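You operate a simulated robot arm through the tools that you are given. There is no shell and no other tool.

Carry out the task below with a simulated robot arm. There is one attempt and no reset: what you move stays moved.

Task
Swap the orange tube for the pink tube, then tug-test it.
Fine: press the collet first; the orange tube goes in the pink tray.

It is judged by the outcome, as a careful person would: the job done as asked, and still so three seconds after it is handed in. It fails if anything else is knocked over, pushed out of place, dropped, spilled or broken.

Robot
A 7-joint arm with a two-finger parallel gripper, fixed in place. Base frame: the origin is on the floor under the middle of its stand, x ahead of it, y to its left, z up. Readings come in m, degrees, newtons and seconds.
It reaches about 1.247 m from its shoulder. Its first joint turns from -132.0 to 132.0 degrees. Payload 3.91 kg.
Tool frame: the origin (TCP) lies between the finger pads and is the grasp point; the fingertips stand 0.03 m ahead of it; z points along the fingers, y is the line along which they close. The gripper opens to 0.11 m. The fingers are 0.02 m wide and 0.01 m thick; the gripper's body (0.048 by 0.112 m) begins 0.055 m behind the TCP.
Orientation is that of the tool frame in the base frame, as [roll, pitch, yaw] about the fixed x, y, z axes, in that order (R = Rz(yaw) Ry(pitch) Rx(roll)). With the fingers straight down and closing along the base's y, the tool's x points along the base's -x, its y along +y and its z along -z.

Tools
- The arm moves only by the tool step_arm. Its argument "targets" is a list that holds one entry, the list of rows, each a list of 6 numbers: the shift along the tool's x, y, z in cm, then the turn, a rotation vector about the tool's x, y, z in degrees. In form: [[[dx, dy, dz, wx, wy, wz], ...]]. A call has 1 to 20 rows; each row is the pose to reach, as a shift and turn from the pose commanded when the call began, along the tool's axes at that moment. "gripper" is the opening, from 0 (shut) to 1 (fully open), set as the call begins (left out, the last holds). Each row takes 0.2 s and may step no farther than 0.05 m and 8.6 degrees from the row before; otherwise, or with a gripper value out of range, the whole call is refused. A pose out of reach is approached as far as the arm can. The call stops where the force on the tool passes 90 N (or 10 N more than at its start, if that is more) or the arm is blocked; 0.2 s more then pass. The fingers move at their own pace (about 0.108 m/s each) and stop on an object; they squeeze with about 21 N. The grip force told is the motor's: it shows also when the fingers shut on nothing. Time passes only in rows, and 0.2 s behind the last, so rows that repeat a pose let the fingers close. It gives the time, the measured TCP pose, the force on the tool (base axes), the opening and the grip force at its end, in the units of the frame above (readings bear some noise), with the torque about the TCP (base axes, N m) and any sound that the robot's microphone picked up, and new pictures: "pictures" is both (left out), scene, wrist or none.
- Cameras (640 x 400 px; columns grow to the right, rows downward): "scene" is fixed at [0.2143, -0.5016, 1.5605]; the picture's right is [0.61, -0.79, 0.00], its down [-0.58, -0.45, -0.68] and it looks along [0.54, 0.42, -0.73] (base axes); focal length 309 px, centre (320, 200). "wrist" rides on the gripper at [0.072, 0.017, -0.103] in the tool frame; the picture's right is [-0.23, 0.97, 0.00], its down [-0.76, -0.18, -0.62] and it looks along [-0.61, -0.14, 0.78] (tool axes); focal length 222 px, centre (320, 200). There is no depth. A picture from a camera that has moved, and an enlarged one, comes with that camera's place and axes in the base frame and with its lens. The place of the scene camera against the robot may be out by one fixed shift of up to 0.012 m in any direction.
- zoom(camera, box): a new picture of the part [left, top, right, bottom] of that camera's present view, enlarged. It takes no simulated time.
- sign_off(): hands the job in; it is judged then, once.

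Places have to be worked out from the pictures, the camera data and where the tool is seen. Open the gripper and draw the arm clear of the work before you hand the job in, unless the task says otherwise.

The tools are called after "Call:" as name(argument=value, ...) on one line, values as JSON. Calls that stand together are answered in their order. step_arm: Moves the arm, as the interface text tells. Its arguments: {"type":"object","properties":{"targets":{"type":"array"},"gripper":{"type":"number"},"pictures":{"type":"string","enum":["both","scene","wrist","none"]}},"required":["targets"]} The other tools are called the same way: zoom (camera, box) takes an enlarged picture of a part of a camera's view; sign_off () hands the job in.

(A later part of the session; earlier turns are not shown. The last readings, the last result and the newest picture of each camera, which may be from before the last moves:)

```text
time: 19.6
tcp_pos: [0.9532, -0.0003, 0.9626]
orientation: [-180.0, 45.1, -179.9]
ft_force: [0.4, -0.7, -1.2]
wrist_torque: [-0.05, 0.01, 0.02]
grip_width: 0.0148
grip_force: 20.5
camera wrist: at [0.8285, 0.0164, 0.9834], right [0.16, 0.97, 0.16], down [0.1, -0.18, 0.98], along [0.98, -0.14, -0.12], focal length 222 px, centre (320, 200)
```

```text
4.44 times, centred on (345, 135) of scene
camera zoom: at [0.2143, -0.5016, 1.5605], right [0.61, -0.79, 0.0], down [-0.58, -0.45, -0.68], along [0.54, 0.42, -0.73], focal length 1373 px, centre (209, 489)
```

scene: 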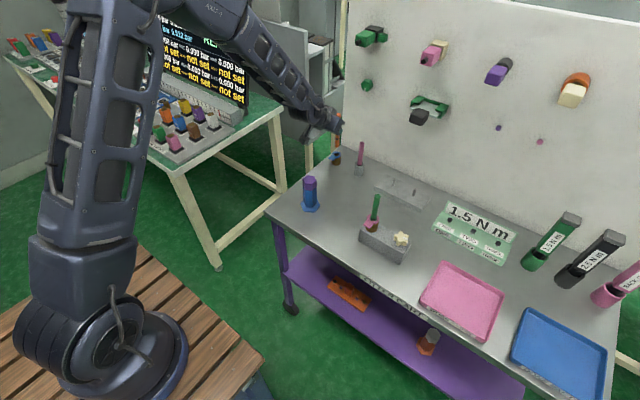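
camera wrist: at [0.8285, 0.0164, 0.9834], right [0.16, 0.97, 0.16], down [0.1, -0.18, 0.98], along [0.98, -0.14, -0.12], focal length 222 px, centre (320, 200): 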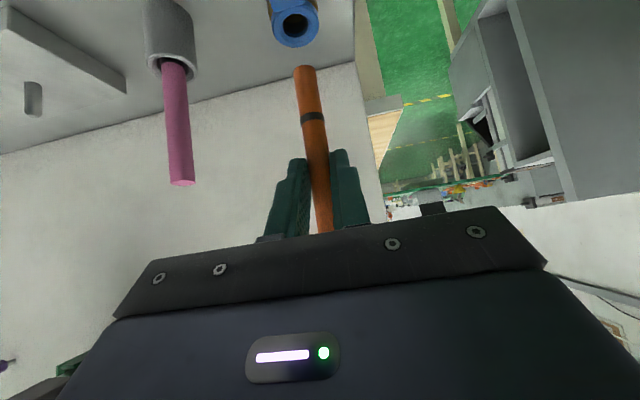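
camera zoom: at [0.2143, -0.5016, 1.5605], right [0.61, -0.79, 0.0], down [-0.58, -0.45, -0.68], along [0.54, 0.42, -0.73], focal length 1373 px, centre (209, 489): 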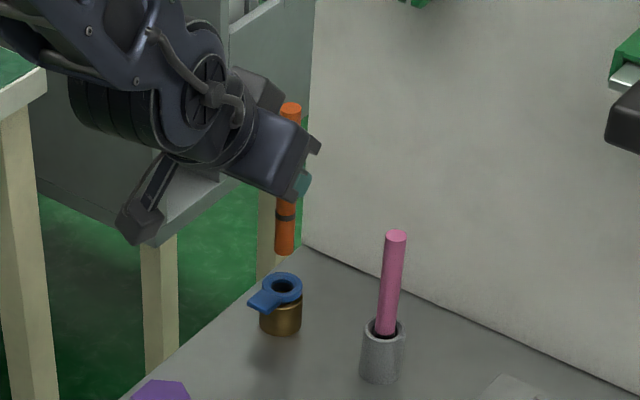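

The orange tube is out: about 133 mm long, with its mark 32 mm from the bottom end. The collet remained open. I'll retract back and up, well above the bench items, before swinging over to the pink tray.

Call:
step_arm(targets=[[[-0.2, 0, -4.5, 0, 0, 0], [-0.4, 0, -9.0, 0, 0, 0], [-0.6, 0, -13.5, 0, 0, 0], [-0.8, 0, -18.0, 0, 0, 0], [-1.06, 0, -22.7, 0, 0, 0]]], pictures="none")

Call:
step_arm(targets=[[[0.4, -4.4, -0.4, 2.1, 0, 2.1], [0.8, -8.8, -0.8, 4.2, 0, 4.2], [1.2, -13.2, -1.2, 6.3, 0, 6.3], [1.6, -17.6, -1.6, 8.4, 0, 8.4], [2.0, -22.0, -2.0, 10.4, 0, 10.4], [2.4, -26.4, -2.4, 12.5, 0, 12.5], [2.8, -30.8, -2.8, 14.6, 0, 14.6], [3.2, -35.2, -3.2, 16.7, 0, 16.7], [3.6, -39.6, -3.6, 18.7, 0, 18.7], [4.0, -44.0, -4.0, 20.8, 0, 20.8], [4.4, -48.4, -4.4, 22.8, 0, 22.8], [4.7, -52.8, -4.7, 24.9, 0, 24.9], [4.95, -57.2, -4.95, 26.9, 0, 26.9], [4.95, -57.2, -4.95, 26.9, 0, 26.9]]], pictures="both")

```text
time: 20.8
tcp_pos: [0.8004, 0.003, 1.1294]
orientation: [-179.9, 44.9, -179.9]
ft_force: [0.2, 2.0, -1.1]
wrist_torque: [-0.08, -0.03, -0.07]
grip_width: 0.0146
grip_force: 21.1
```

```text
time: 23.8
tcp_pos: [0.7318, -0.5713, 1.1315]
orientation: [-179.9, 45.0, 141.9]
ft_force: [-0.3, -0.2, -0.3]
wrist_torque: [0.01, 0.03, -0.04]
grip_width: 0.0145
grip_force: 20.7
camera wrist: at [0.6432, -0.4827, 1.1524], right [0.73, 0.67, 0.16], down [-0.03, -0.2, 0.98], along [0.69, -0.72, -0.12], focal length 222 px, centre (320, 200)
```

scene: 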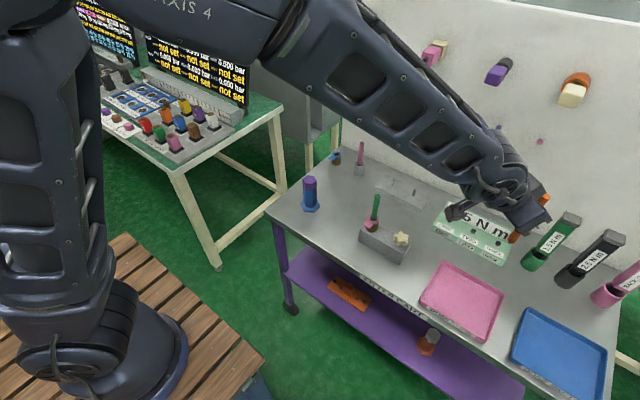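
wrist: 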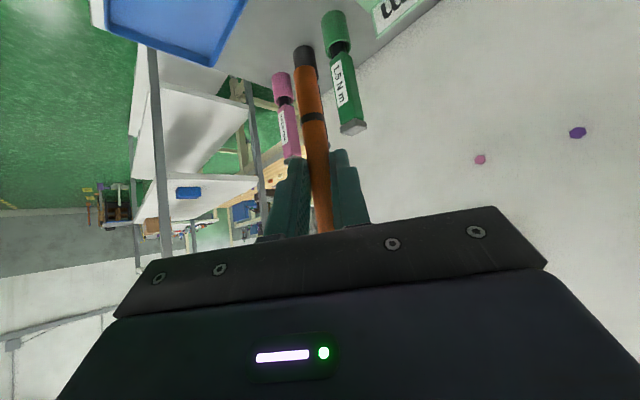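

I'm above the tray with the tube held vertical. I'll pitch the hand back so the tube comes nearly horizontal, 15° from flat with the lower end toward the robot, while staying high.

Call:
step_arm(targets=[[[0, 0, 0, 0, 7.5, 0], [0, 0, 0, 0, 15, 0], [0, 0, 0, 0, 22.5, 0], [0, 0, 0, 0, 30, 0], [0, 0, 0, 0, 37.5, 0], [0, 0, 0, 0, 45, 0], [0, 0, 0, 0, 52.5, 0], [0, 0, 0, 0, 60, 0], [0, 0, 0, 0, 67.5, 0], [0, 0, 0, 0, 75, 0], [0, 0, 0, 0, 75, 0]]], pictures="both")

```text
time: 26.2
tcp_pos: [0.7303, -0.5725, 1.1299]
orientation: [180.0, -30.2, 142.1]
ft_force: [0.6, 0.1, 0.2]
wrist_torque: [0.0, -0.02, 0.03]
grip_width: 0.015
grip_force: 21.0
camera wrist: at [0.7314, -0.5532, 1.2552], right [0.76, 0.65, -0.11], down [0.66, -0.74, 0.16], along [0.02, -0.19, -0.98], focal length 222 px, centre (320, 200)
```

scene: 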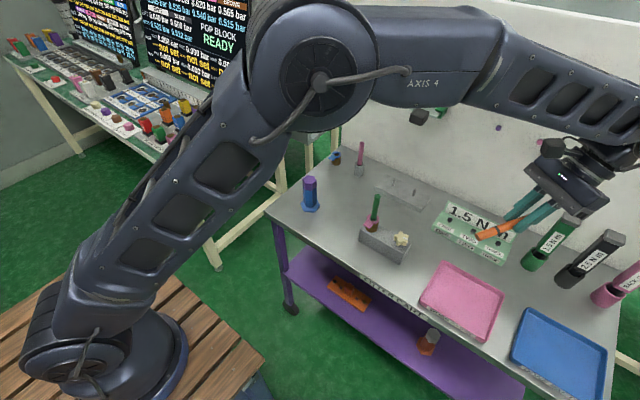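
wrist: 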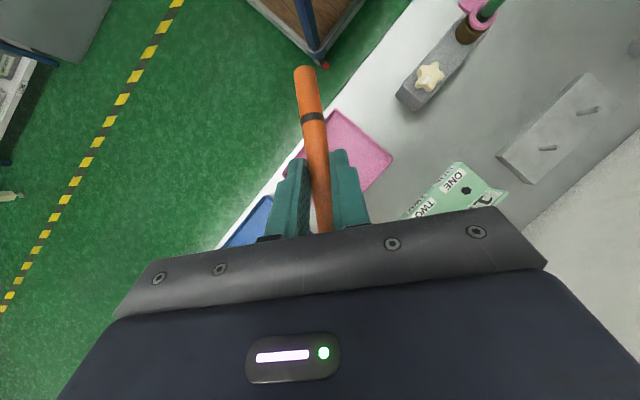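

The tube is nearly flat, and the wrist view puts the tray where I expected, with its corners at about (0.65, -0.486) and (0.795, -0.487). I'll lower straight down to about 5 cm above the tray floor.

Call:
step_arm(targets=[[[-2.06, -0.06, 3.565, 0, 0, 0], [-4.12, -0.12, 7.13, 0, 0, 0], [-6.18, -0.18, 10.7, 0, 0, 0], [-8.24, -0.24, 14.26, 0, 0, 0], [-10.3, -0.3, 17.83, 0, 0, 0], [-12.35, -0.35, 21.39, 0, 0, 0], [-12.35, -0.35, 21.39, 0, 0, 0]]], pictures="both")

Call:
zoom(camera="scene", box=[400, 190, 560, 340])

```text
time: 27.8
tcp_pos: [0.7285, -0.5758, 0.883]
orientation: [179.9, -29.9, 142.0]
ft_force: [-0.5, -0.3, 0.4]
wrist_torque: [0.01, -0.01, -0.02]
grip_width: 0.0149
grip_force: 21.3
camera wrist: at [0.7309, -0.5556, 1.0064], right [0.76, 0.65, -0.11], down [0.66, -0.74, 0.16], along [0.02, -0.19, -0.98], focal length 222 px, centre (320, 200)
```

scene: 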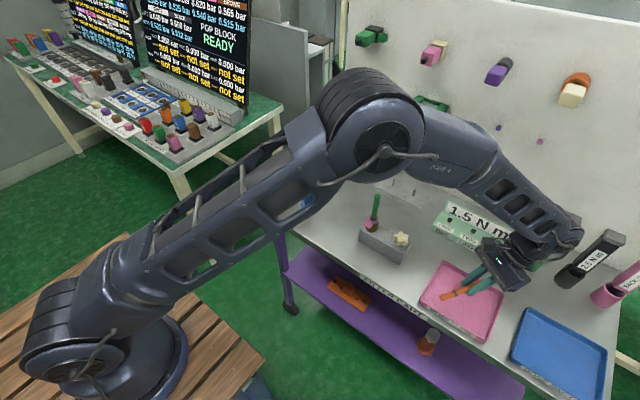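
wrist: 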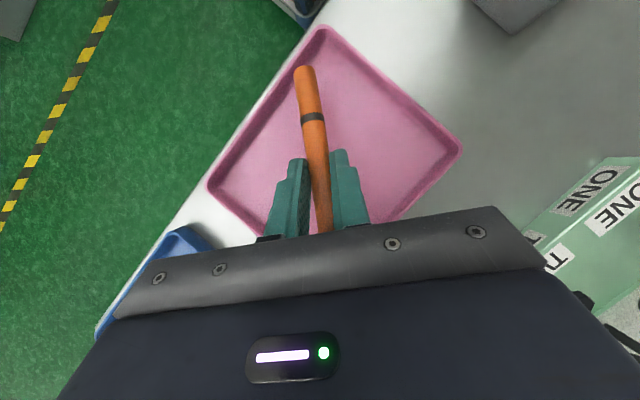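

```text
2.67 times, centred on (480, 265) of scene
camera zoom: at [0.2143, -0.5016, 1.5605], right [0.61, -0.79, 0.0], down [-0.58, -0.45, -0.68], along [0.54, 0.42, -0.73], focal length 824 px, centre (-107, 27)
```

zoom: 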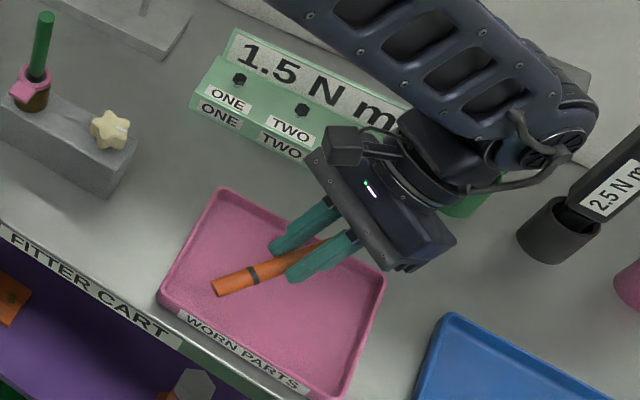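

The tube is over the middle of the tray, and the arm clears the torque wrenches by several cm. I'll lower slowly until the tube's low end touches the floor.

Call:
step_arm(targets=[[[-0.5, 0, 0.866, 0, 0, 0], [-1.0, 0, 1.732, 0, 0, 0], [-1.25, 0, 2.165, 0, 0, 0], [-1.25, 0, 2.165, 0, 0, 0]]], pictures="none")

Call:
step_arm(targets=[[[-0.15, 0, 0.26, 0, 0, 0], [-0.15, 0, 0.26, 0, 0, 0]]], pictures="none")

Call:
step_arm(targets=[[[-0.15, 0, 0.26, 0, 0, 0], [-0.15, 0, 0.26, 0, 0, 0]]], pictures="scene")

Call:
zoom(camera="scene", box=[410, 250, 530, 350])

```text
time: 28.8
tcp_pos: [0.7284, -0.5758, 0.8565]
orientation: [180.0, -30.0, 142.0]
ft_force: [0.2, -0.2, -0.8]
wrist_torque: [0.01, -0.02, 0.02]
grip_width: 0.0148
grip_force: 21.2
```

```text
time: 29.4
tcp_pos: [0.7271, -0.5753, 0.8546]
orientation: [-180.0, -30.0, 142.0]
ft_force: [-0.2, 1.2, -1.1]
wrist_torque: [-0.01, 0.02, 0.04]
grip_width: 0.0147
grip_force: 20.9
```

```text
time: 30.0
tcp_pos: [0.7285, -0.5747, 0.8508]
orientation: [-180.0, -30.0, 142.0]
ft_force: [0.3, -0.7, -0.5]
wrist_torque: [-0.02, -0.01, 0.0]
grip_width: 0.0149
grip_force: 21.4
```

scene: 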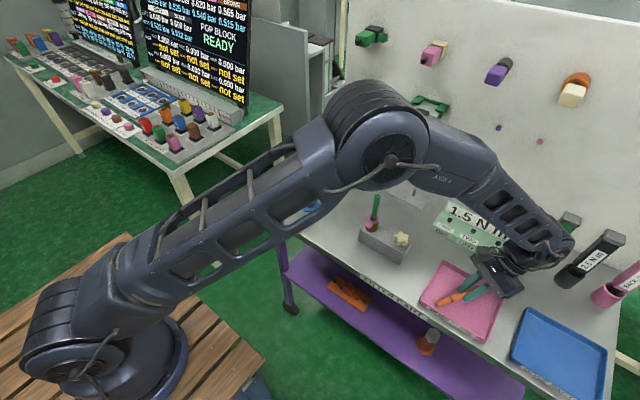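

```text
4.00 times, centred on (470, 300) of scene
camera zoom: at [0.2143, -0.5016, 1.5605], right [0.61, -0.79, 0.0], down [-0.58, -0.45, -0.68], along [0.54, 0.42, -0.73], focal length 1235 px, centre (-280, -200)
```

zoom: 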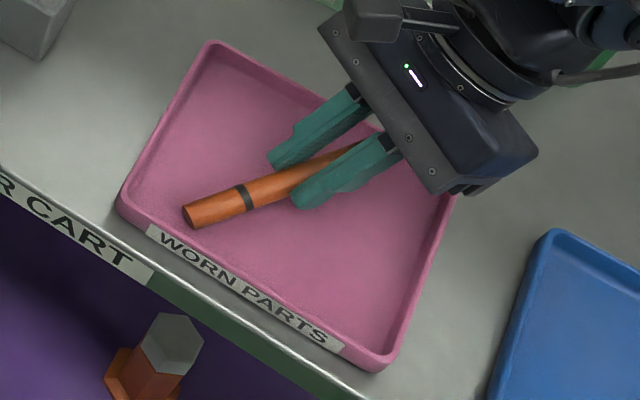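

No contact yet. I'll continue in 2 mm steps.

Call:
step_arm(targets=[[[-0.1, 0, 0.173, 0, 0, 0], [-0.1, 0, 0.173, 0, 0, 0]]], pictures="none")

Call:
step_arm(targets=[[[-0.1, 0, 0.173, 0, 0, 0], [-0.1, 0, 0.173, 0, 0, 0]]], pictures="none")

Call:
step_arm(targets=[[[-0.1, 0, 0.173, 0, 0, 0], [-0.1, 0, 0.173, 0, 0, 0]]], pictures="none")

Call:
step_arm(targets=[[[-0.1, 0, 0.173, 0, 0, 0], [-0.1, 0, 0.173, 0, 0, 0]]], pictures="scene")

Call:
zoom(camera="scene", box=[410, 250, 530, 350])

```text
time: 30.6
tcp_pos: [0.7281, -0.575, 0.8502]
orientation: [180.0, -30.0, 142.0]
ft_force: [1.4, -1.2, 5.0]
wrist_torque: [0.18, 0.25, -0.05]
grip_width: 0.0147
grip_force: 21.4
```

```text
time: 31.2
tcp_pos: [0.7273, -0.5761, 0.8482]
orientation: [180.0, -30.0, 141.9]
ft_force: [3.5, -0.9, 9.4]
wrist_torque: [0.39, 0.38, -0.02]
grip_width: 0.015
grip_force: 21.4
```

```text
time: 31.8
tcp_pos: [0.7275, -0.5751, 0.8445]
orientation: [180.0, -30.0, 142.0]
ft_force: [1.9, -2.0, 8.3]
wrist_torque: [0.32, 0.43, 0.04]
grip_width: 0.0147
grip_force: 20.7
```

```text
time: 32.4
tcp_pos: [0.7274, -0.5754, 0.8437]
orientation: [179.9, -29.9, 142.0]
ft_force: [1.8, -1.3, 7.6]
wrist_torque: [0.3, 0.41, 0.0]
grip_width: 0.0149
grip_force: 20.7
```

scene: 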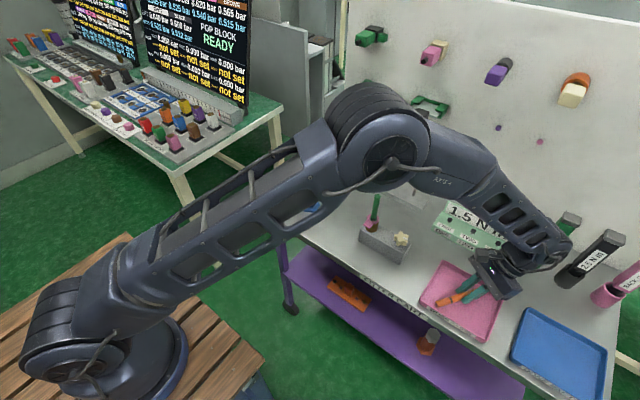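

```text
4.00 times, centred on (470, 300) of scene
camera zoom: at [0.2143, -0.5016, 1.5605], right [0.61, -0.79, 0.0], down [-0.58, -0.45, -0.68], along [0.54, 0.42, -0.73], focal length 1235 px, centre (-280, -200)
```

zoom: 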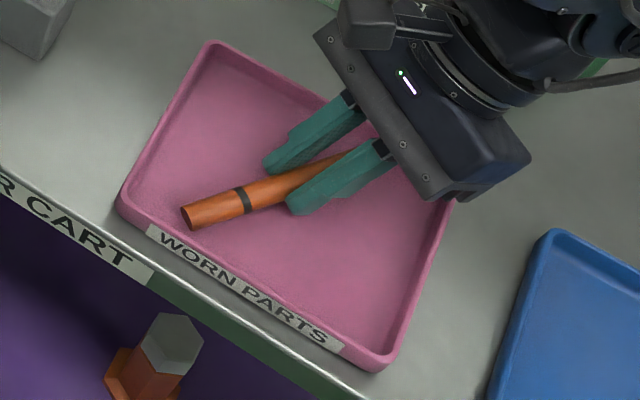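

The tube's end is on the floor at about 8 N and it's pivoting flatter in the grip. The fingertips are nearly at the tray floor, so I'll open gently to release it here.

Call:
step_arm(targets=[[[0, 0, 0, 0, 0, 0], [0, 0, 0, 0, 0, 0], [0, 0, 0, 0, 0, 0]]], gripper=0.4, pictures="both")

Call:
zoom(camera="scene", box=[410, 250, 530, 350])

```text
time: 33.2
tcp_pos: [0.7261, -0.5767, 0.8436]
orientation: [180.0, -30.0, 142.0]
ft_force: [0.5, -0.5, 0.0]
wrist_torque: [0.02, 0.01, -0.03]
grip_width: 0.0441
grip_force: 0.0
camera wrist: at [0.7294, -0.5562, 0.9687], right [0.76, 0.65, -0.11], down [0.66, -0.74, 0.16], along [0.02, -0.19, -0.98], focal length 222 px, centre (320, 200)
```

scene: 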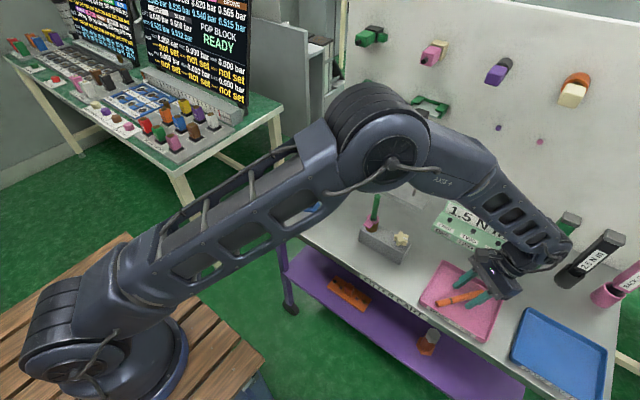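
wrist: 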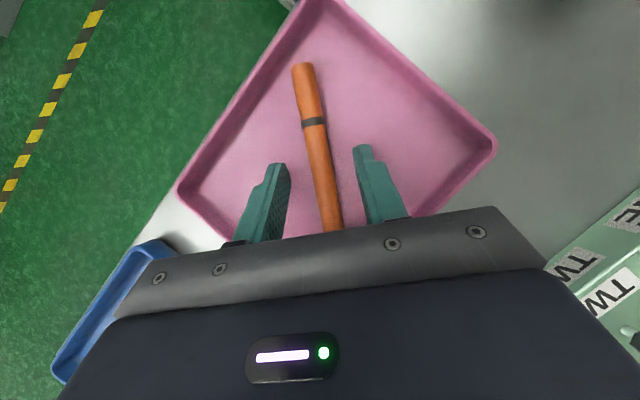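

```text
4.00 times, centred on (470, 300) of scene
camera zoom: at [0.2143, -0.5016, 1.5605], right [0.61, -0.79, 0.0], down [-0.58, -0.45, -0.68], along [0.54, 0.42, -0.73], focal length 1235 px, centre (-280, -200)
```

zoom: 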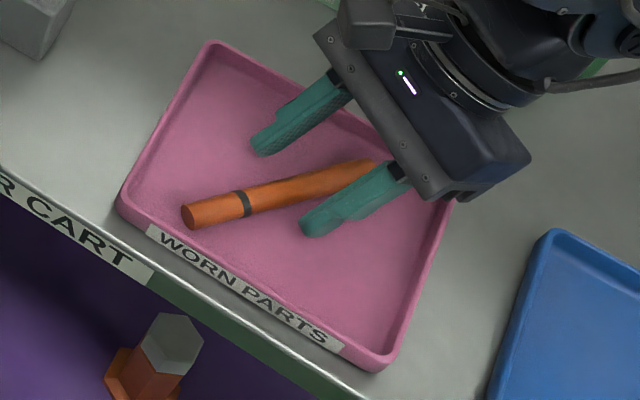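

The orange tube lies fully inside the pink tray, clear of both fingers. I'll raise the hand straight up out of the tray.

Call:
step_arm(targets=[[[0.75, 0, -1.3, 0, 0, 0], [2.0, 0, -3.46, 0, 0, 0], [4.0, 0, -6.93, 0, 0, 0], [6.0, 0, -10.39, 0, 0, 0], [8.0, 0, -13.86, 0, 0, 0], [10.0, 0, -17.32, 0, 0, 0], [12.0, 0, -20.78, 0, 0, 0], [14.0, 0, -24.25, 0, 0, 0]]], pictures="both")

Call:
zoom(camera="scene", box=[410, 250, 530, 350])

```text
time: 35.0
tcp_pos: [0.7293, -0.5751, 1.1229]
orientation: [-180.0, -30.2, 142.1]
ft_force: [0.8, -0.6, -0.6]
wrist_torque: [0.01, 0.02, -0.01]
grip_width: 0.044
grip_force: 0.1
camera wrist: at [0.7304, -0.556, 1.2479], right [0.75, 0.65, -0.11], down [0.66, -0.74, 0.16], along [0.02, -0.19, -0.98], focal length 222 px, centre (320, 200)
```

scene: 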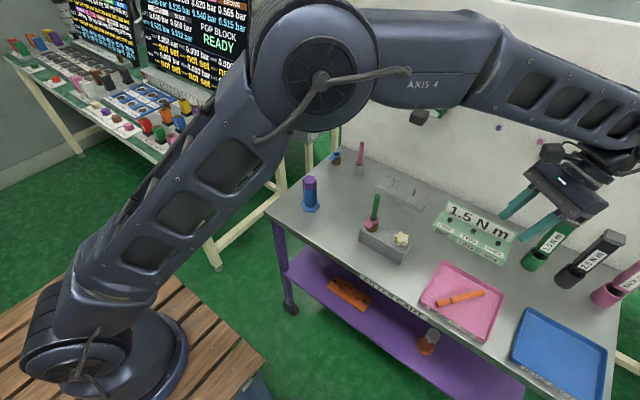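
wrist: 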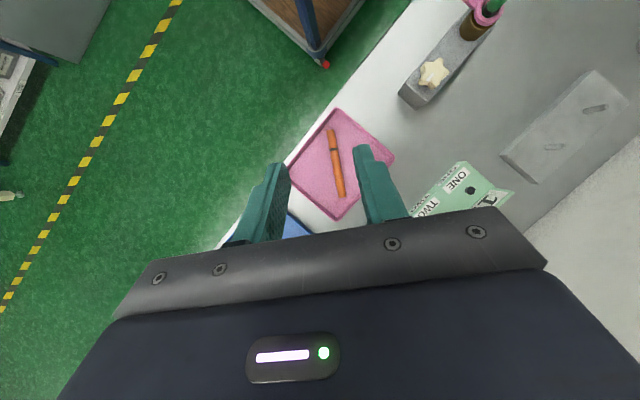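

```text
4.00 times, centred on (470, 300) of scene
camera zoom: at [0.2143, -0.5016, 1.5605], right [0.61, -0.79, 0.0], down [-0.58, -0.45, -0.68], along [0.54, 0.42, -0.73], focal length 1235 px, centre (-280, -200)
```

zoom: 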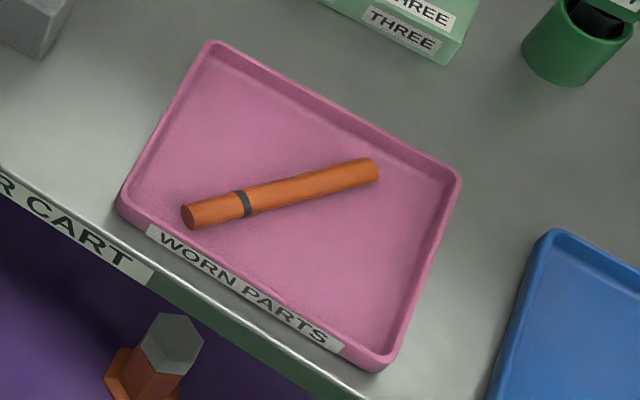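

The orange tube rests in the middle of the tray, and the tray hasn't moved. I'll pitch the hand back to a 30° forward lean, then swing over in front of the pink tube, staying high.

Call:
step_arm(targets=[[[0, 0, 0, 0, -7.5, 0], [0, 0, 0, 0, -15, 0], [0, 0, 0, 0, -22.5, 0], [0, 0, 0, 0, -30, 0], [0, 0, 0, 0, -37.5, 0], [0, 0, 0, 0, -45, 0], [0, 0, 0, 0, -52.5, 0], [0, 0, 0, 0, -60, 0], [0, 0, 0, 0, -60, 0]]], gripper=0.5, pictures="none")

Call:
step_arm(targets=[[[1.59, 3.7, -0.7, -1.58, 0, -2.74], [3.18, 7.4, -1.39, -3.17, 0, -5.48], [4.76, 11.1, -2.09, -4.75, 0, -8.22], [6.35, 14.81, -2.78, -6.33, 0, -10.97], [7.94, 18.51, -3.48, -7.92, 0, -13.71], [9.53, 22.21, -4.18, -9.5, 0, -16.45], [11.11, 25.91, -4.87, -11.08, 0, -19.19], [12.7, 29.61, -5.57, -12.67, 0, -21.93], [14.29, 33.32, -6.26, -14.25, 0, -24.68], [15.88, 37.02, -6.96, -15.83, 0, -27.42], [17.46, 40.72, -7.65, -17.42, 0, -30.16], [19.05, 44.42, -8.35, -19.0, 0, -32.9], [19.05, 44.42, -8.35, -19.0, 0, -32.9]]], pictures="both")

Call:
zoom(camera="wrist", box=[240, 100, 480, 250])

Call:
zoom(camera="scene", box=[310, 120, 390, 190])

```text
time: 37.0
tcp_pos: [0.7275, -0.5743, 1.1244]
orientation: [180.0, 30.1, 141.9]
ft_force: [1.2, -0.5, -0.3]
wrist_torque: [0.0, -0.02, 0.02]
grip_width: 0.0548
grip_force: 0.2
```

```text
time: 39.8
tcp_pos: [0.838, -0.0969, 1.1019]
orientation: [180.0, 30.1, 180.0]
ft_force: [-1.0, -0.1, 0.4]
wrist_torque: [0.01, 0.01, 0.0]
grip_width: 0.055
grip_force: 0.0
camera wrist: at [0.7237, -0.0812, 1.155], right [0.2, 0.97, 0.11], down [0.35, -0.18, 0.92], along [0.92, -0.14, -0.37], focal length 222 px, centre (320, 200)
```

scene: 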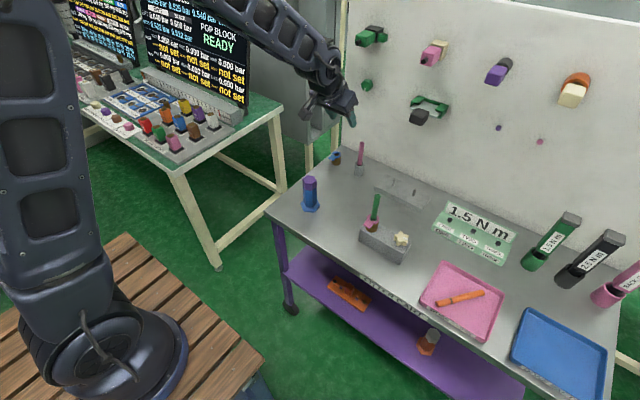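
wrist: 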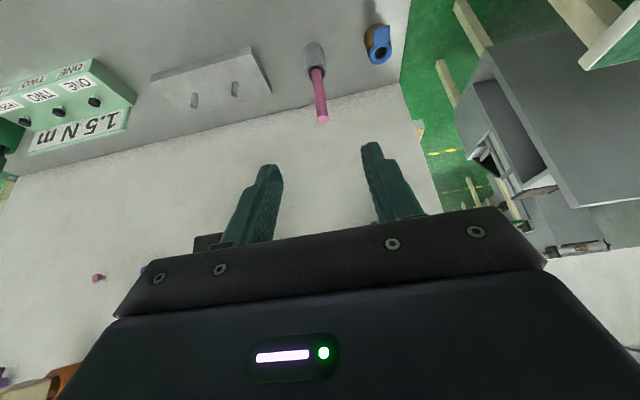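

```text
2.67 times, centred on (360, 175) of wrist
camera zoom: at [0.7237, -0.0812, 1.155], right [0.2, 0.97, 0.11], down [0.35, -0.18, 0.92], along [0.92, -0.14, -0.37], focal length 592 px, centre (213, 267)
```

zoom: 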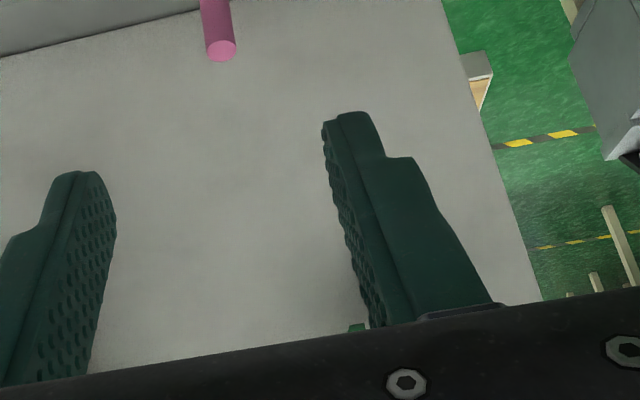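

```text
5.71 times, centred on (350, 155) of scene
camera zoom: at [0.2143, -0.5016, 1.5605], right [0.61, -0.79, 0.0], down [-0.58, -0.45, -0.68], along [0.54, 0.42, -0.73], focal length 1765 px, centre (149, 457)
```

zoom: 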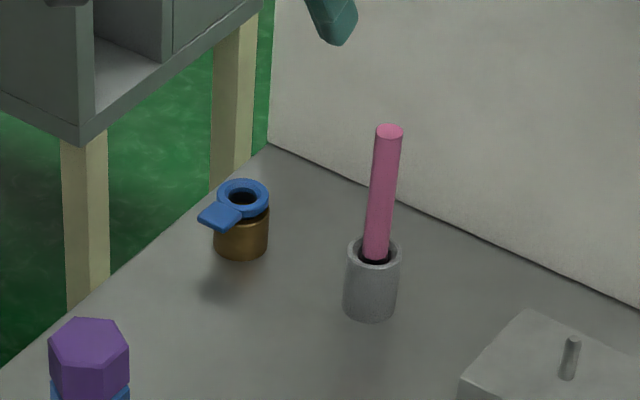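

Let me compare the fitting's current state with the earlier view, to see whether the collet has come back up since the tube was removed.

Call:
zoom(camera="scene", box=[325, 145, 355, 170])

Call:
zoom(camera="scene", box=[345, 135, 375, 180])

Call:
zoom(camera="wrist", box=[280, 0, 420, 140])

```text
16.00 times, centred on (340, 158) of scene
camera zoom: at [0.2143, -0.5016, 1.5605], right [0.61, -0.79, 0.0], down [-0.58, -0.45, -0.68], along [0.54, 0.42, -0.73], focal length 4942 px, centre (0, 880)
```

zoom: 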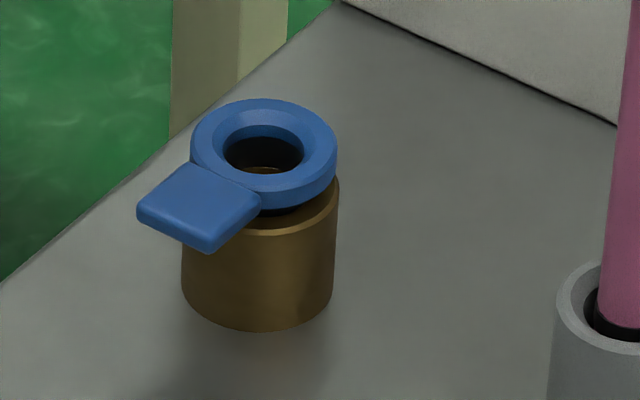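

```text
8.89 times, centred on (360, 158) of scene
camera zoom: at [0.2143, -0.5016, 1.5605], right [0.61, -0.79, 0.0], down [-0.58, -0.45, -0.68], along [0.54, 0.42, -0.73], focal length 2745 px, centre (-36, 578)
```

zoom: 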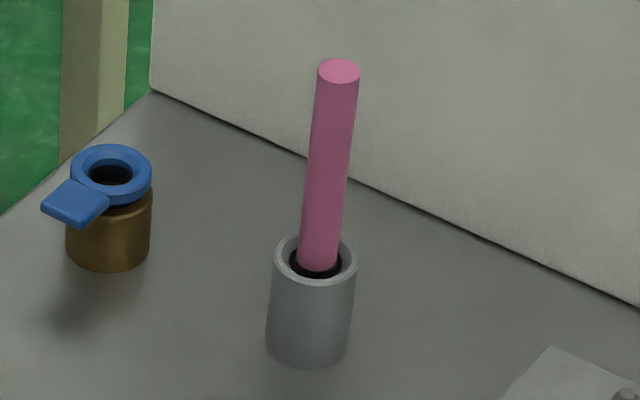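

```text
2.86 times, centred on (350, 70) of wrist
camera zoom: at [0.7237, -0.0812, 1.155], right [0.2, 0.97, 0.11], down [0.35, -0.18, 0.92], along [0.92, -0.14, -0.37], focal length 635 px, centre (234, 571)
```

zoom: 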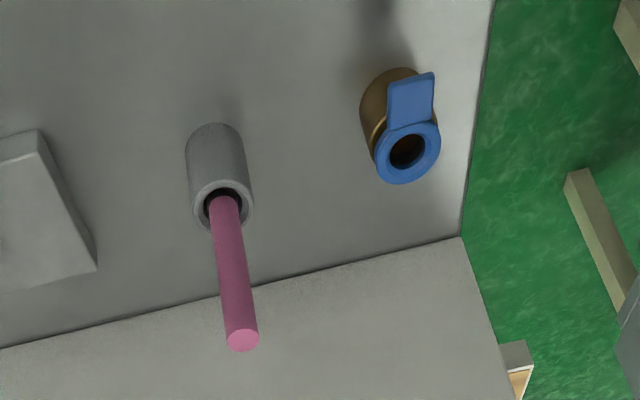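

The collet has sprung back up and is ready for a push-in. The pink tube stands at about (0.9645, -0.0975), with its top near z 0.942. I'll advance along the finger direction to about 10 cm short of the grip, then check alignment.

Call:
step_arm(targets=[[[-0.14, 0, 3.4, 0, 0, 0], [-0.28, 0, 6.8, 0, 0, 0], [-0.42, 0, 10.2, 0, 0, 0], [-0.56, 0, 13.3, 0, 0, 0], [-0.56, 0, 13.3, 0, 0, 0]]], pictures="none")

Call:
step_arm(targets=[[[0, 0, 0, 0, 0, 0]]], pictures="none")

Call:
step_arm(targets=[[[0, 0, 0, 0, 0, 0]]], pictures="wrist")

Call:
zoom(camera="wrist", box=[240, 40, 440, 240])

```text
time: 41.0
tcp_pos: [0.9099, -0.0987, 0.9893]
orientation: [-180.0, 30.0, 179.9]
ft_force: [0.1, -0.3, -0.3]
wrist_torque: [0.01, 0.0, -0.03]
grip_width: 0.055
grip_force: 0.0
```

```text
time: 41.4
tcp_pos: [0.9101, -0.0985, 0.989]
orientation: [-180.0, 29.9, 179.9]
ft_force: [1.1, 0.3, 0.3]
wrist_torque: [-0.01, -0.02, 0.02]
grip_width: 0.055
grip_force: 0.0
```

```text
time: 41.8
tcp_pos: [0.909, -0.0983, 0.9895]
orientation: [-180.0, 30.0, 179.9]
ft_force: [-0.7, 0.5, -0.4]
wrist_torque: [0.01, 0.03, -0.05]
grip_width: 0.0551
grip_force: 0.0
camera wrist: at [0.7957, -0.0823, 1.0421], right [0.2, 0.97, 0.11], down [0.35, -0.18, 0.92], along [0.92, -0.14, -0.37], focal length 222 px, centre (320, 200)
```

wrist: 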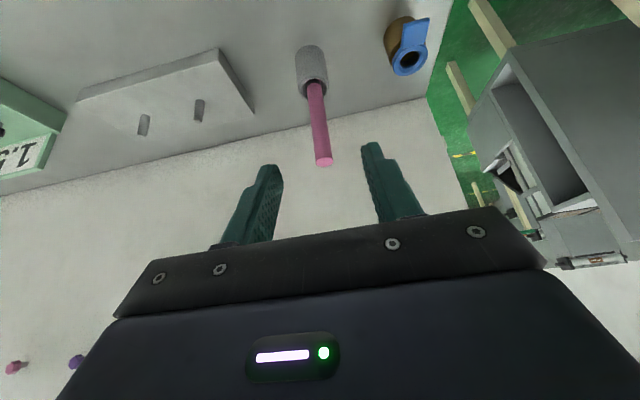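

```text
2.00 times, centred on (340, 140) of wrist
camera zoom: at [0.7957, -0.0823, 1.0421], right [0.2, 0.97, 0.11], down [0.35, -0.18, 0.92], along [0.92, -0.14, -0.37], focal length 444 px, centre (280, 320)
```

zoom: 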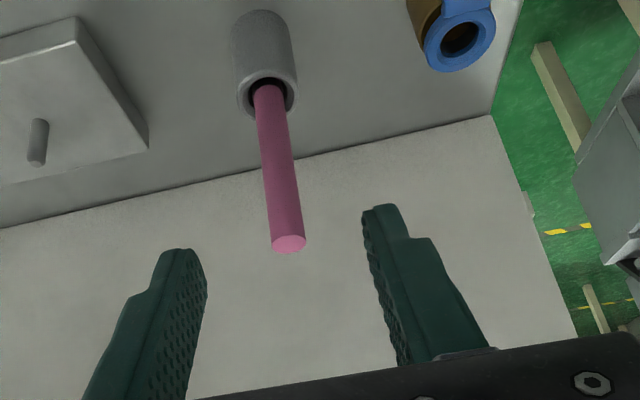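

The tube lies between the open fingers. I'll advance the final 10 cm so they straddle it, then check the gap on each side.

Call:
step_arm(targets=[[[0, 0, 2.5, 0, 0, 0], [0, 0, 5.0, 0, 0, 0], [0, 0, 7.5, 0, 0, 0], [0, 0, 10.0, 0, 0, 0], [0, 0, 10.0, 0, 0, 0]]], pictures="both")

Call:
zoom(camera="wrist", box=[240, 40, 440, 240])

Call:
zoom(camera="scene", box=[310, 90, 400, 180])

```text
time: 43.0
tcp_pos: [0.9596, -0.0981, 0.9029]
orientation: [-180.0, 30.0, -180.0]
ft_force: [-0.9, 0.5, -0.2]
wrist_torque: [0.01, -0.02, -0.02]
grip_width: 0.055
grip_force: 0.1
camera wrist: at [0.8458, -0.0824, 0.9552], right [0.2, 0.97, 0.11], down [0.35, -0.18, 0.92], along [0.92, -0.14, -0.37], focal length 222 px, centre (320, 200)
```

scene: 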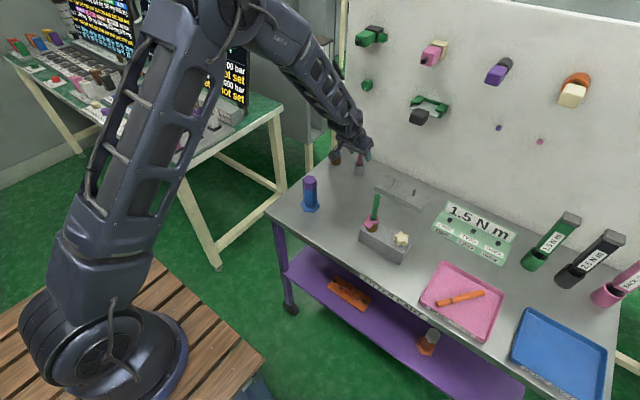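
wrist: 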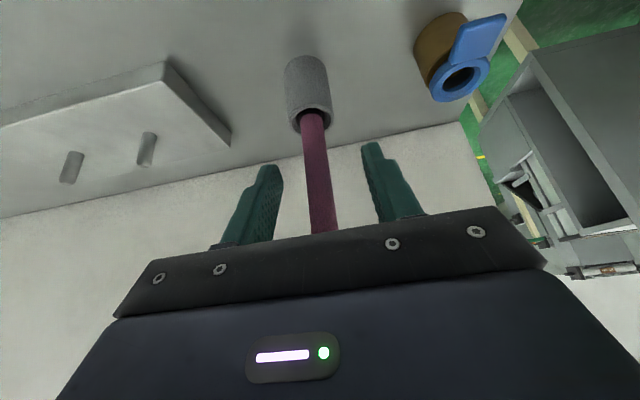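

```text
2.00 times, centred on (340, 140) of wrist
camera zoom: at [0.8458, -0.0824, 0.9552], right [0.2, 0.97, 0.11], down [0.35, -0.18, 0.92], along [0.92, -0.14, -0.37], focal length 444 px, centre (280, 320)
```

zoom: 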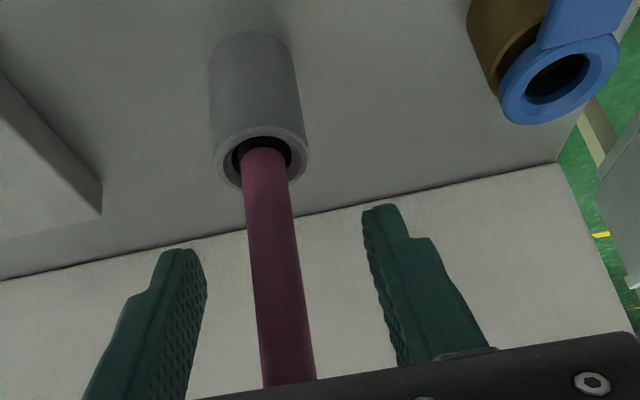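

```text
4.44 times, centred on (355, 135) of scene
camera zoom: at [0.2143, -0.5016, 1.5605], right [0.61, -0.79, 0.0], down [-0.58, -0.45, -0.68], along [0.54, 0.42, -0.73], focal length 1373 px, centre (164, 489)
```

zoom: 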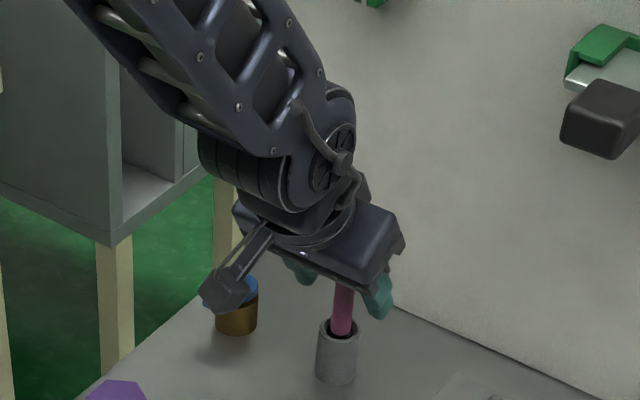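

The tube is centred between the fingers to within about 1 mm. I'll close on it.

Call:
step_arm(targets=[[[0, 0, 0, 0, 0, 0], [0, 0, 0, 0, 0, 0], [0, 0, 0, 0, 0, 0]]], gripper=0, pictures="wrist")

Call:
zoom(camera="wrist", box=[240, 40, 440, 240])

```text
time: 43.8
tcp_pos: [0.9618, -0.0978, 0.9018]
orientation: [-179.9, 30.0, 179.8]
ft_force: [0.9, -0.2, 0.2]
wrist_torque: [-0.06, -0.02, 0.0]
grip_width: 0.0152
grip_force: 21.3
camera wrist: at [0.8456, -0.0824, 0.9552], right [0.2, 0.97, 0.11], down [0.35, -0.18, 0.92], along [0.92, -0.14, -0.37], focal length 222 px, centre (320, 200)
```

wrist: 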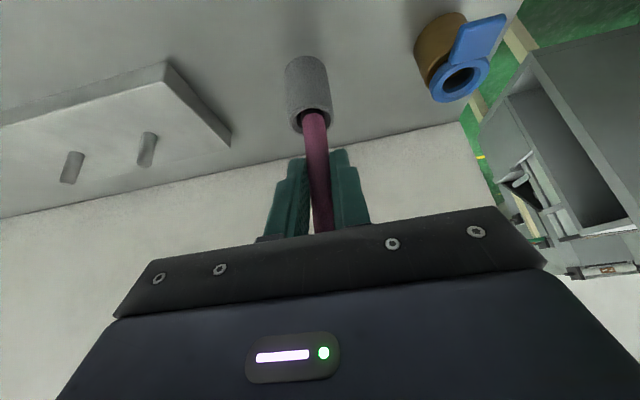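

```text
2.00 times, centred on (340, 140) of wrist
camera zoom: at [0.8456, -0.0824, 0.9552], right [0.2, 0.97, 0.11], down [0.35, -0.18, 0.92], along [0.92, -0.14, -0.37], focal length 444 px, centre (280, 320)
```

zoom: 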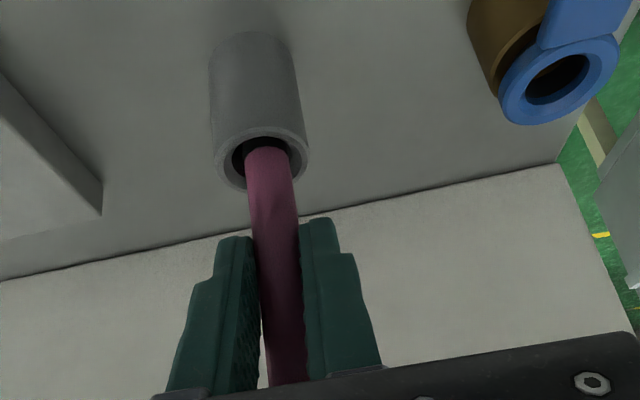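

The pink tube is gripped at 15.2 mm. I'll lift it straight up out of the holder, 3 cm first, to check that the holder stays put.

Call:
step_arm(targets=[[[-0.25, 0, -0.433, 0, 0, 0], [-0.5, 0, -0.866, 0, 0, 0], [-1.0, 0, -1.732, 0, 0, 0], [-1.5, 0, -2.598, 0, 0, 0]]], pictures="wrist")

Call:
step_arm(targets=[[[-0.5, 0, -0.866, 0, 0, 0], [-1.0, 0, -1.732, 0, 0, 0], [-1.5, 0, -2.598, 0, 0, 0], [-2.0, 0, -3.464, 0, 0, 0], [-2.5, 0, -4.33, 0, 0, 0], [-2.5, 0, -4.33, 0, 0, 0]]], pictures="both")

Call:
zoom(camera="wrist", box=[240, 0, 440, 200])

Call:
zoom(camera="scene", box=[310, 90, 400, 180])

```text
time: 44.8
tcp_pos: [0.9603, -0.0996, 0.9314]
orientation: [179.9, 30.1, 179.9]
ft_force: [0.2, 0.8, -1.0]
wrist_torque: [-0.01, 0.0, -0.03]
grip_width: 0.0151
grip_force: 20.7
camera wrist: at [0.8458, -0.0821, 0.9852], right [0.2, 0.97, 0.11], down [0.35, -0.18, 0.92], along [0.92, -0.14, -0.37], focal length 222 px, centre (320, 200)
```

wrist: 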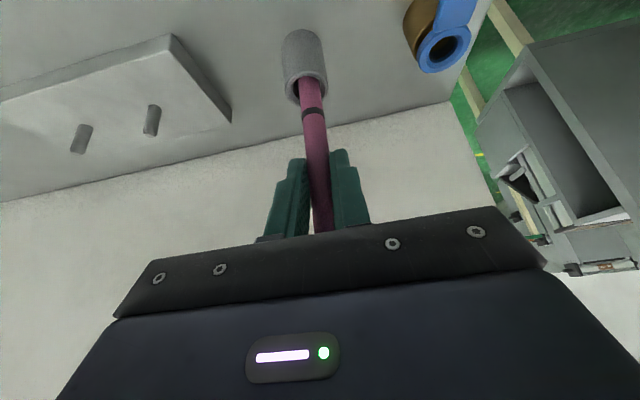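

```text
time: 46.2
tcp_pos: [0.9592, -0.0983, 0.9823]
orientation: [180.0, 30.0, 180.0]
ft_force: [0.1, 0.4, -0.6]
wrist_torque: [0.0, 0.0, 0.0]
grip_width: 0.0149
grip_force: 21.3
camera wrist: at [0.8453, -0.0821, 1.0351], right [0.2, 0.97, 0.11], down [0.35, -0.18, 0.92], along [0.92, -0.14, -0.37], focal length 222 px, centre (320, 200)
```

scene: 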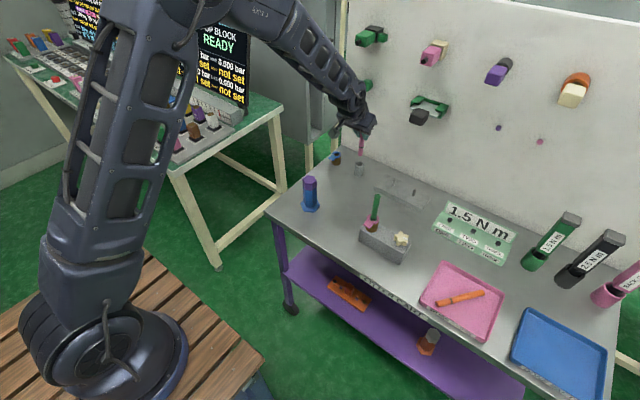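
wrist: 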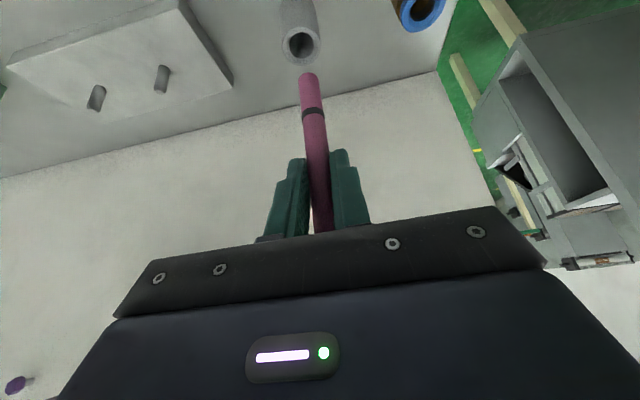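

```text
2.00 times, centred on (340, 100) of wrist
camera zoom: at [0.8453, -0.0821, 1.0351], right [0.2, 0.97, 0.11], down [0.35, -0.18, 0.92], along [0.92, -0.14, -0.37], focal length 444 px, centre (280, 400)
```

zoom: 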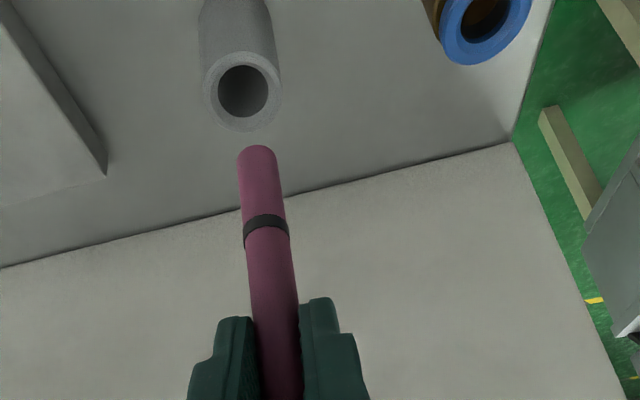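

```text
4.44 times, centred on (355, 135) of scene
camera zoom: at [0.2143, -0.5016, 1.5605], right [0.61, -0.79, 0.0], down [-0.58, -0.45, -0.68], along [0.54, 0.42, -0.73], focal length 1373 px, centre (164, 489)
```

zoom: 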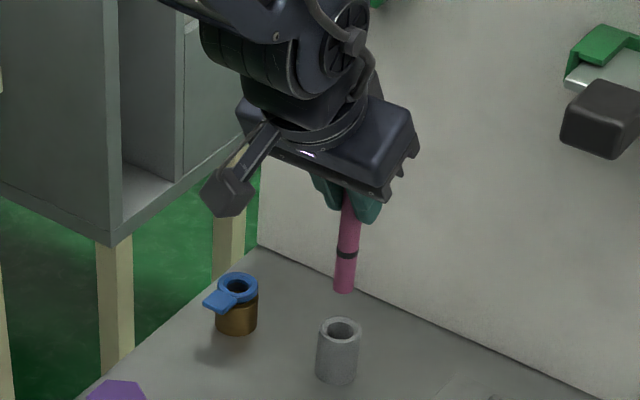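

The pink tube is out, with its insertion mark about 33–36 mm from the end, and the holder stayed in place. I'll slide it sideways at this height, with the tube bottom near z 0.888 and well above the collet, to line up over the fitting.

Call:
step_arm(targets=[[[0, 2.5, 0, 0, 0, 0], [0, 5.0, 0, 0, 0, 0], [0, 7.5, 0, 0, 0, 0], [0, 9.85, 0, 0, 0, 0], [0, 9.85, 0, 0, 0, 0]]], pictures="both")

Call:
step_arm(targets=[[[0, 0, 0, 0, 0, 0]]], pictures="none")

Call:
zoom(camera="wrist", box=[260, 0, 380, 120])

Call:
zoom(camera="scene", box=[315, 115, 365, 175])

```text
time: 47.4
tcp_pos: [0.9618, 0.0004, 0.9832]
orientation: [180.0, 30.0, 180.0]
ft_force: [-0.3, -0.7, -0.2]
wrist_torque: [0.02, -0.01, 0.01]
grip_width: 0.0151
grip_force: 21.4
camera wrist: at [0.8469, 0.016, 1.0355], right [0.2, 0.97, 0.11], down [0.35, -0.18, 0.92], along [0.92, -0.14, -0.37], focal length 222 px, centre (320, 200)
```

scene: 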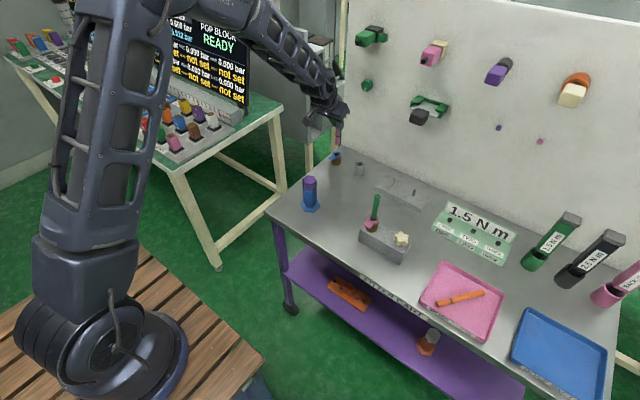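
wrist: 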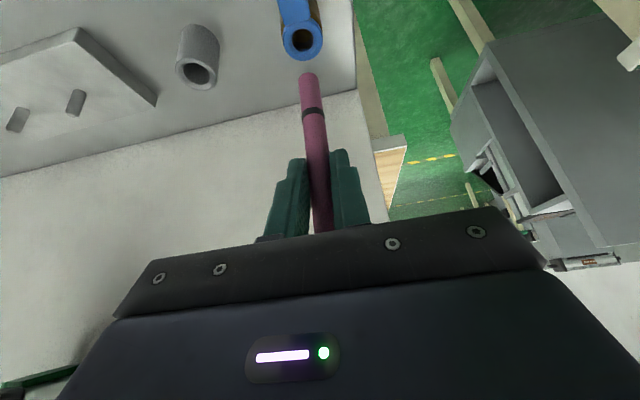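

```text
time: 47.8
tcp_pos: [0.9624, -0.0006, 0.9828]
orientation: [180.0, 30.0, 179.9]
ft_force: [-0.2, 0.4, -0.8]
wrist_torque: [0.04, -0.01, 0.05]
grip_width: 0.0151
grip_force: 21.0
```

```text
3.33 times, centred on (320, 60) of wrist
camera zoom: at [0.8468, 0.0158, 1.0355], right [0.2, 0.97, 0.11], down [0.35, -0.18, 0.92], along [0.92, -0.14, -0.37], focal length 740 px, centre (320, 667)
```

zoom: 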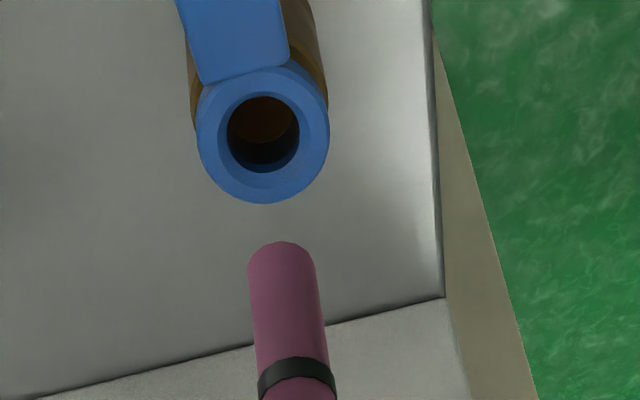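

```text
6.67 times, centred on (340, 145) of scene
camera zoom: at [0.2143, -0.5016, 1.5605], right [0.61, -0.79, 0.0], down [-0.58, -0.45, -0.68], along [0.54, 0.42, -0.73], focal length 2059 px, centre (187, 567)
```

zoom: 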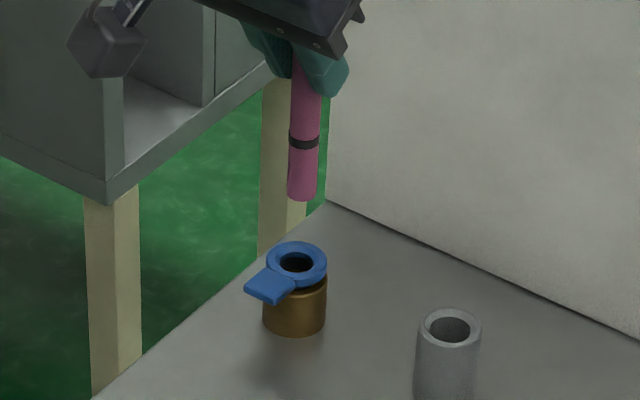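

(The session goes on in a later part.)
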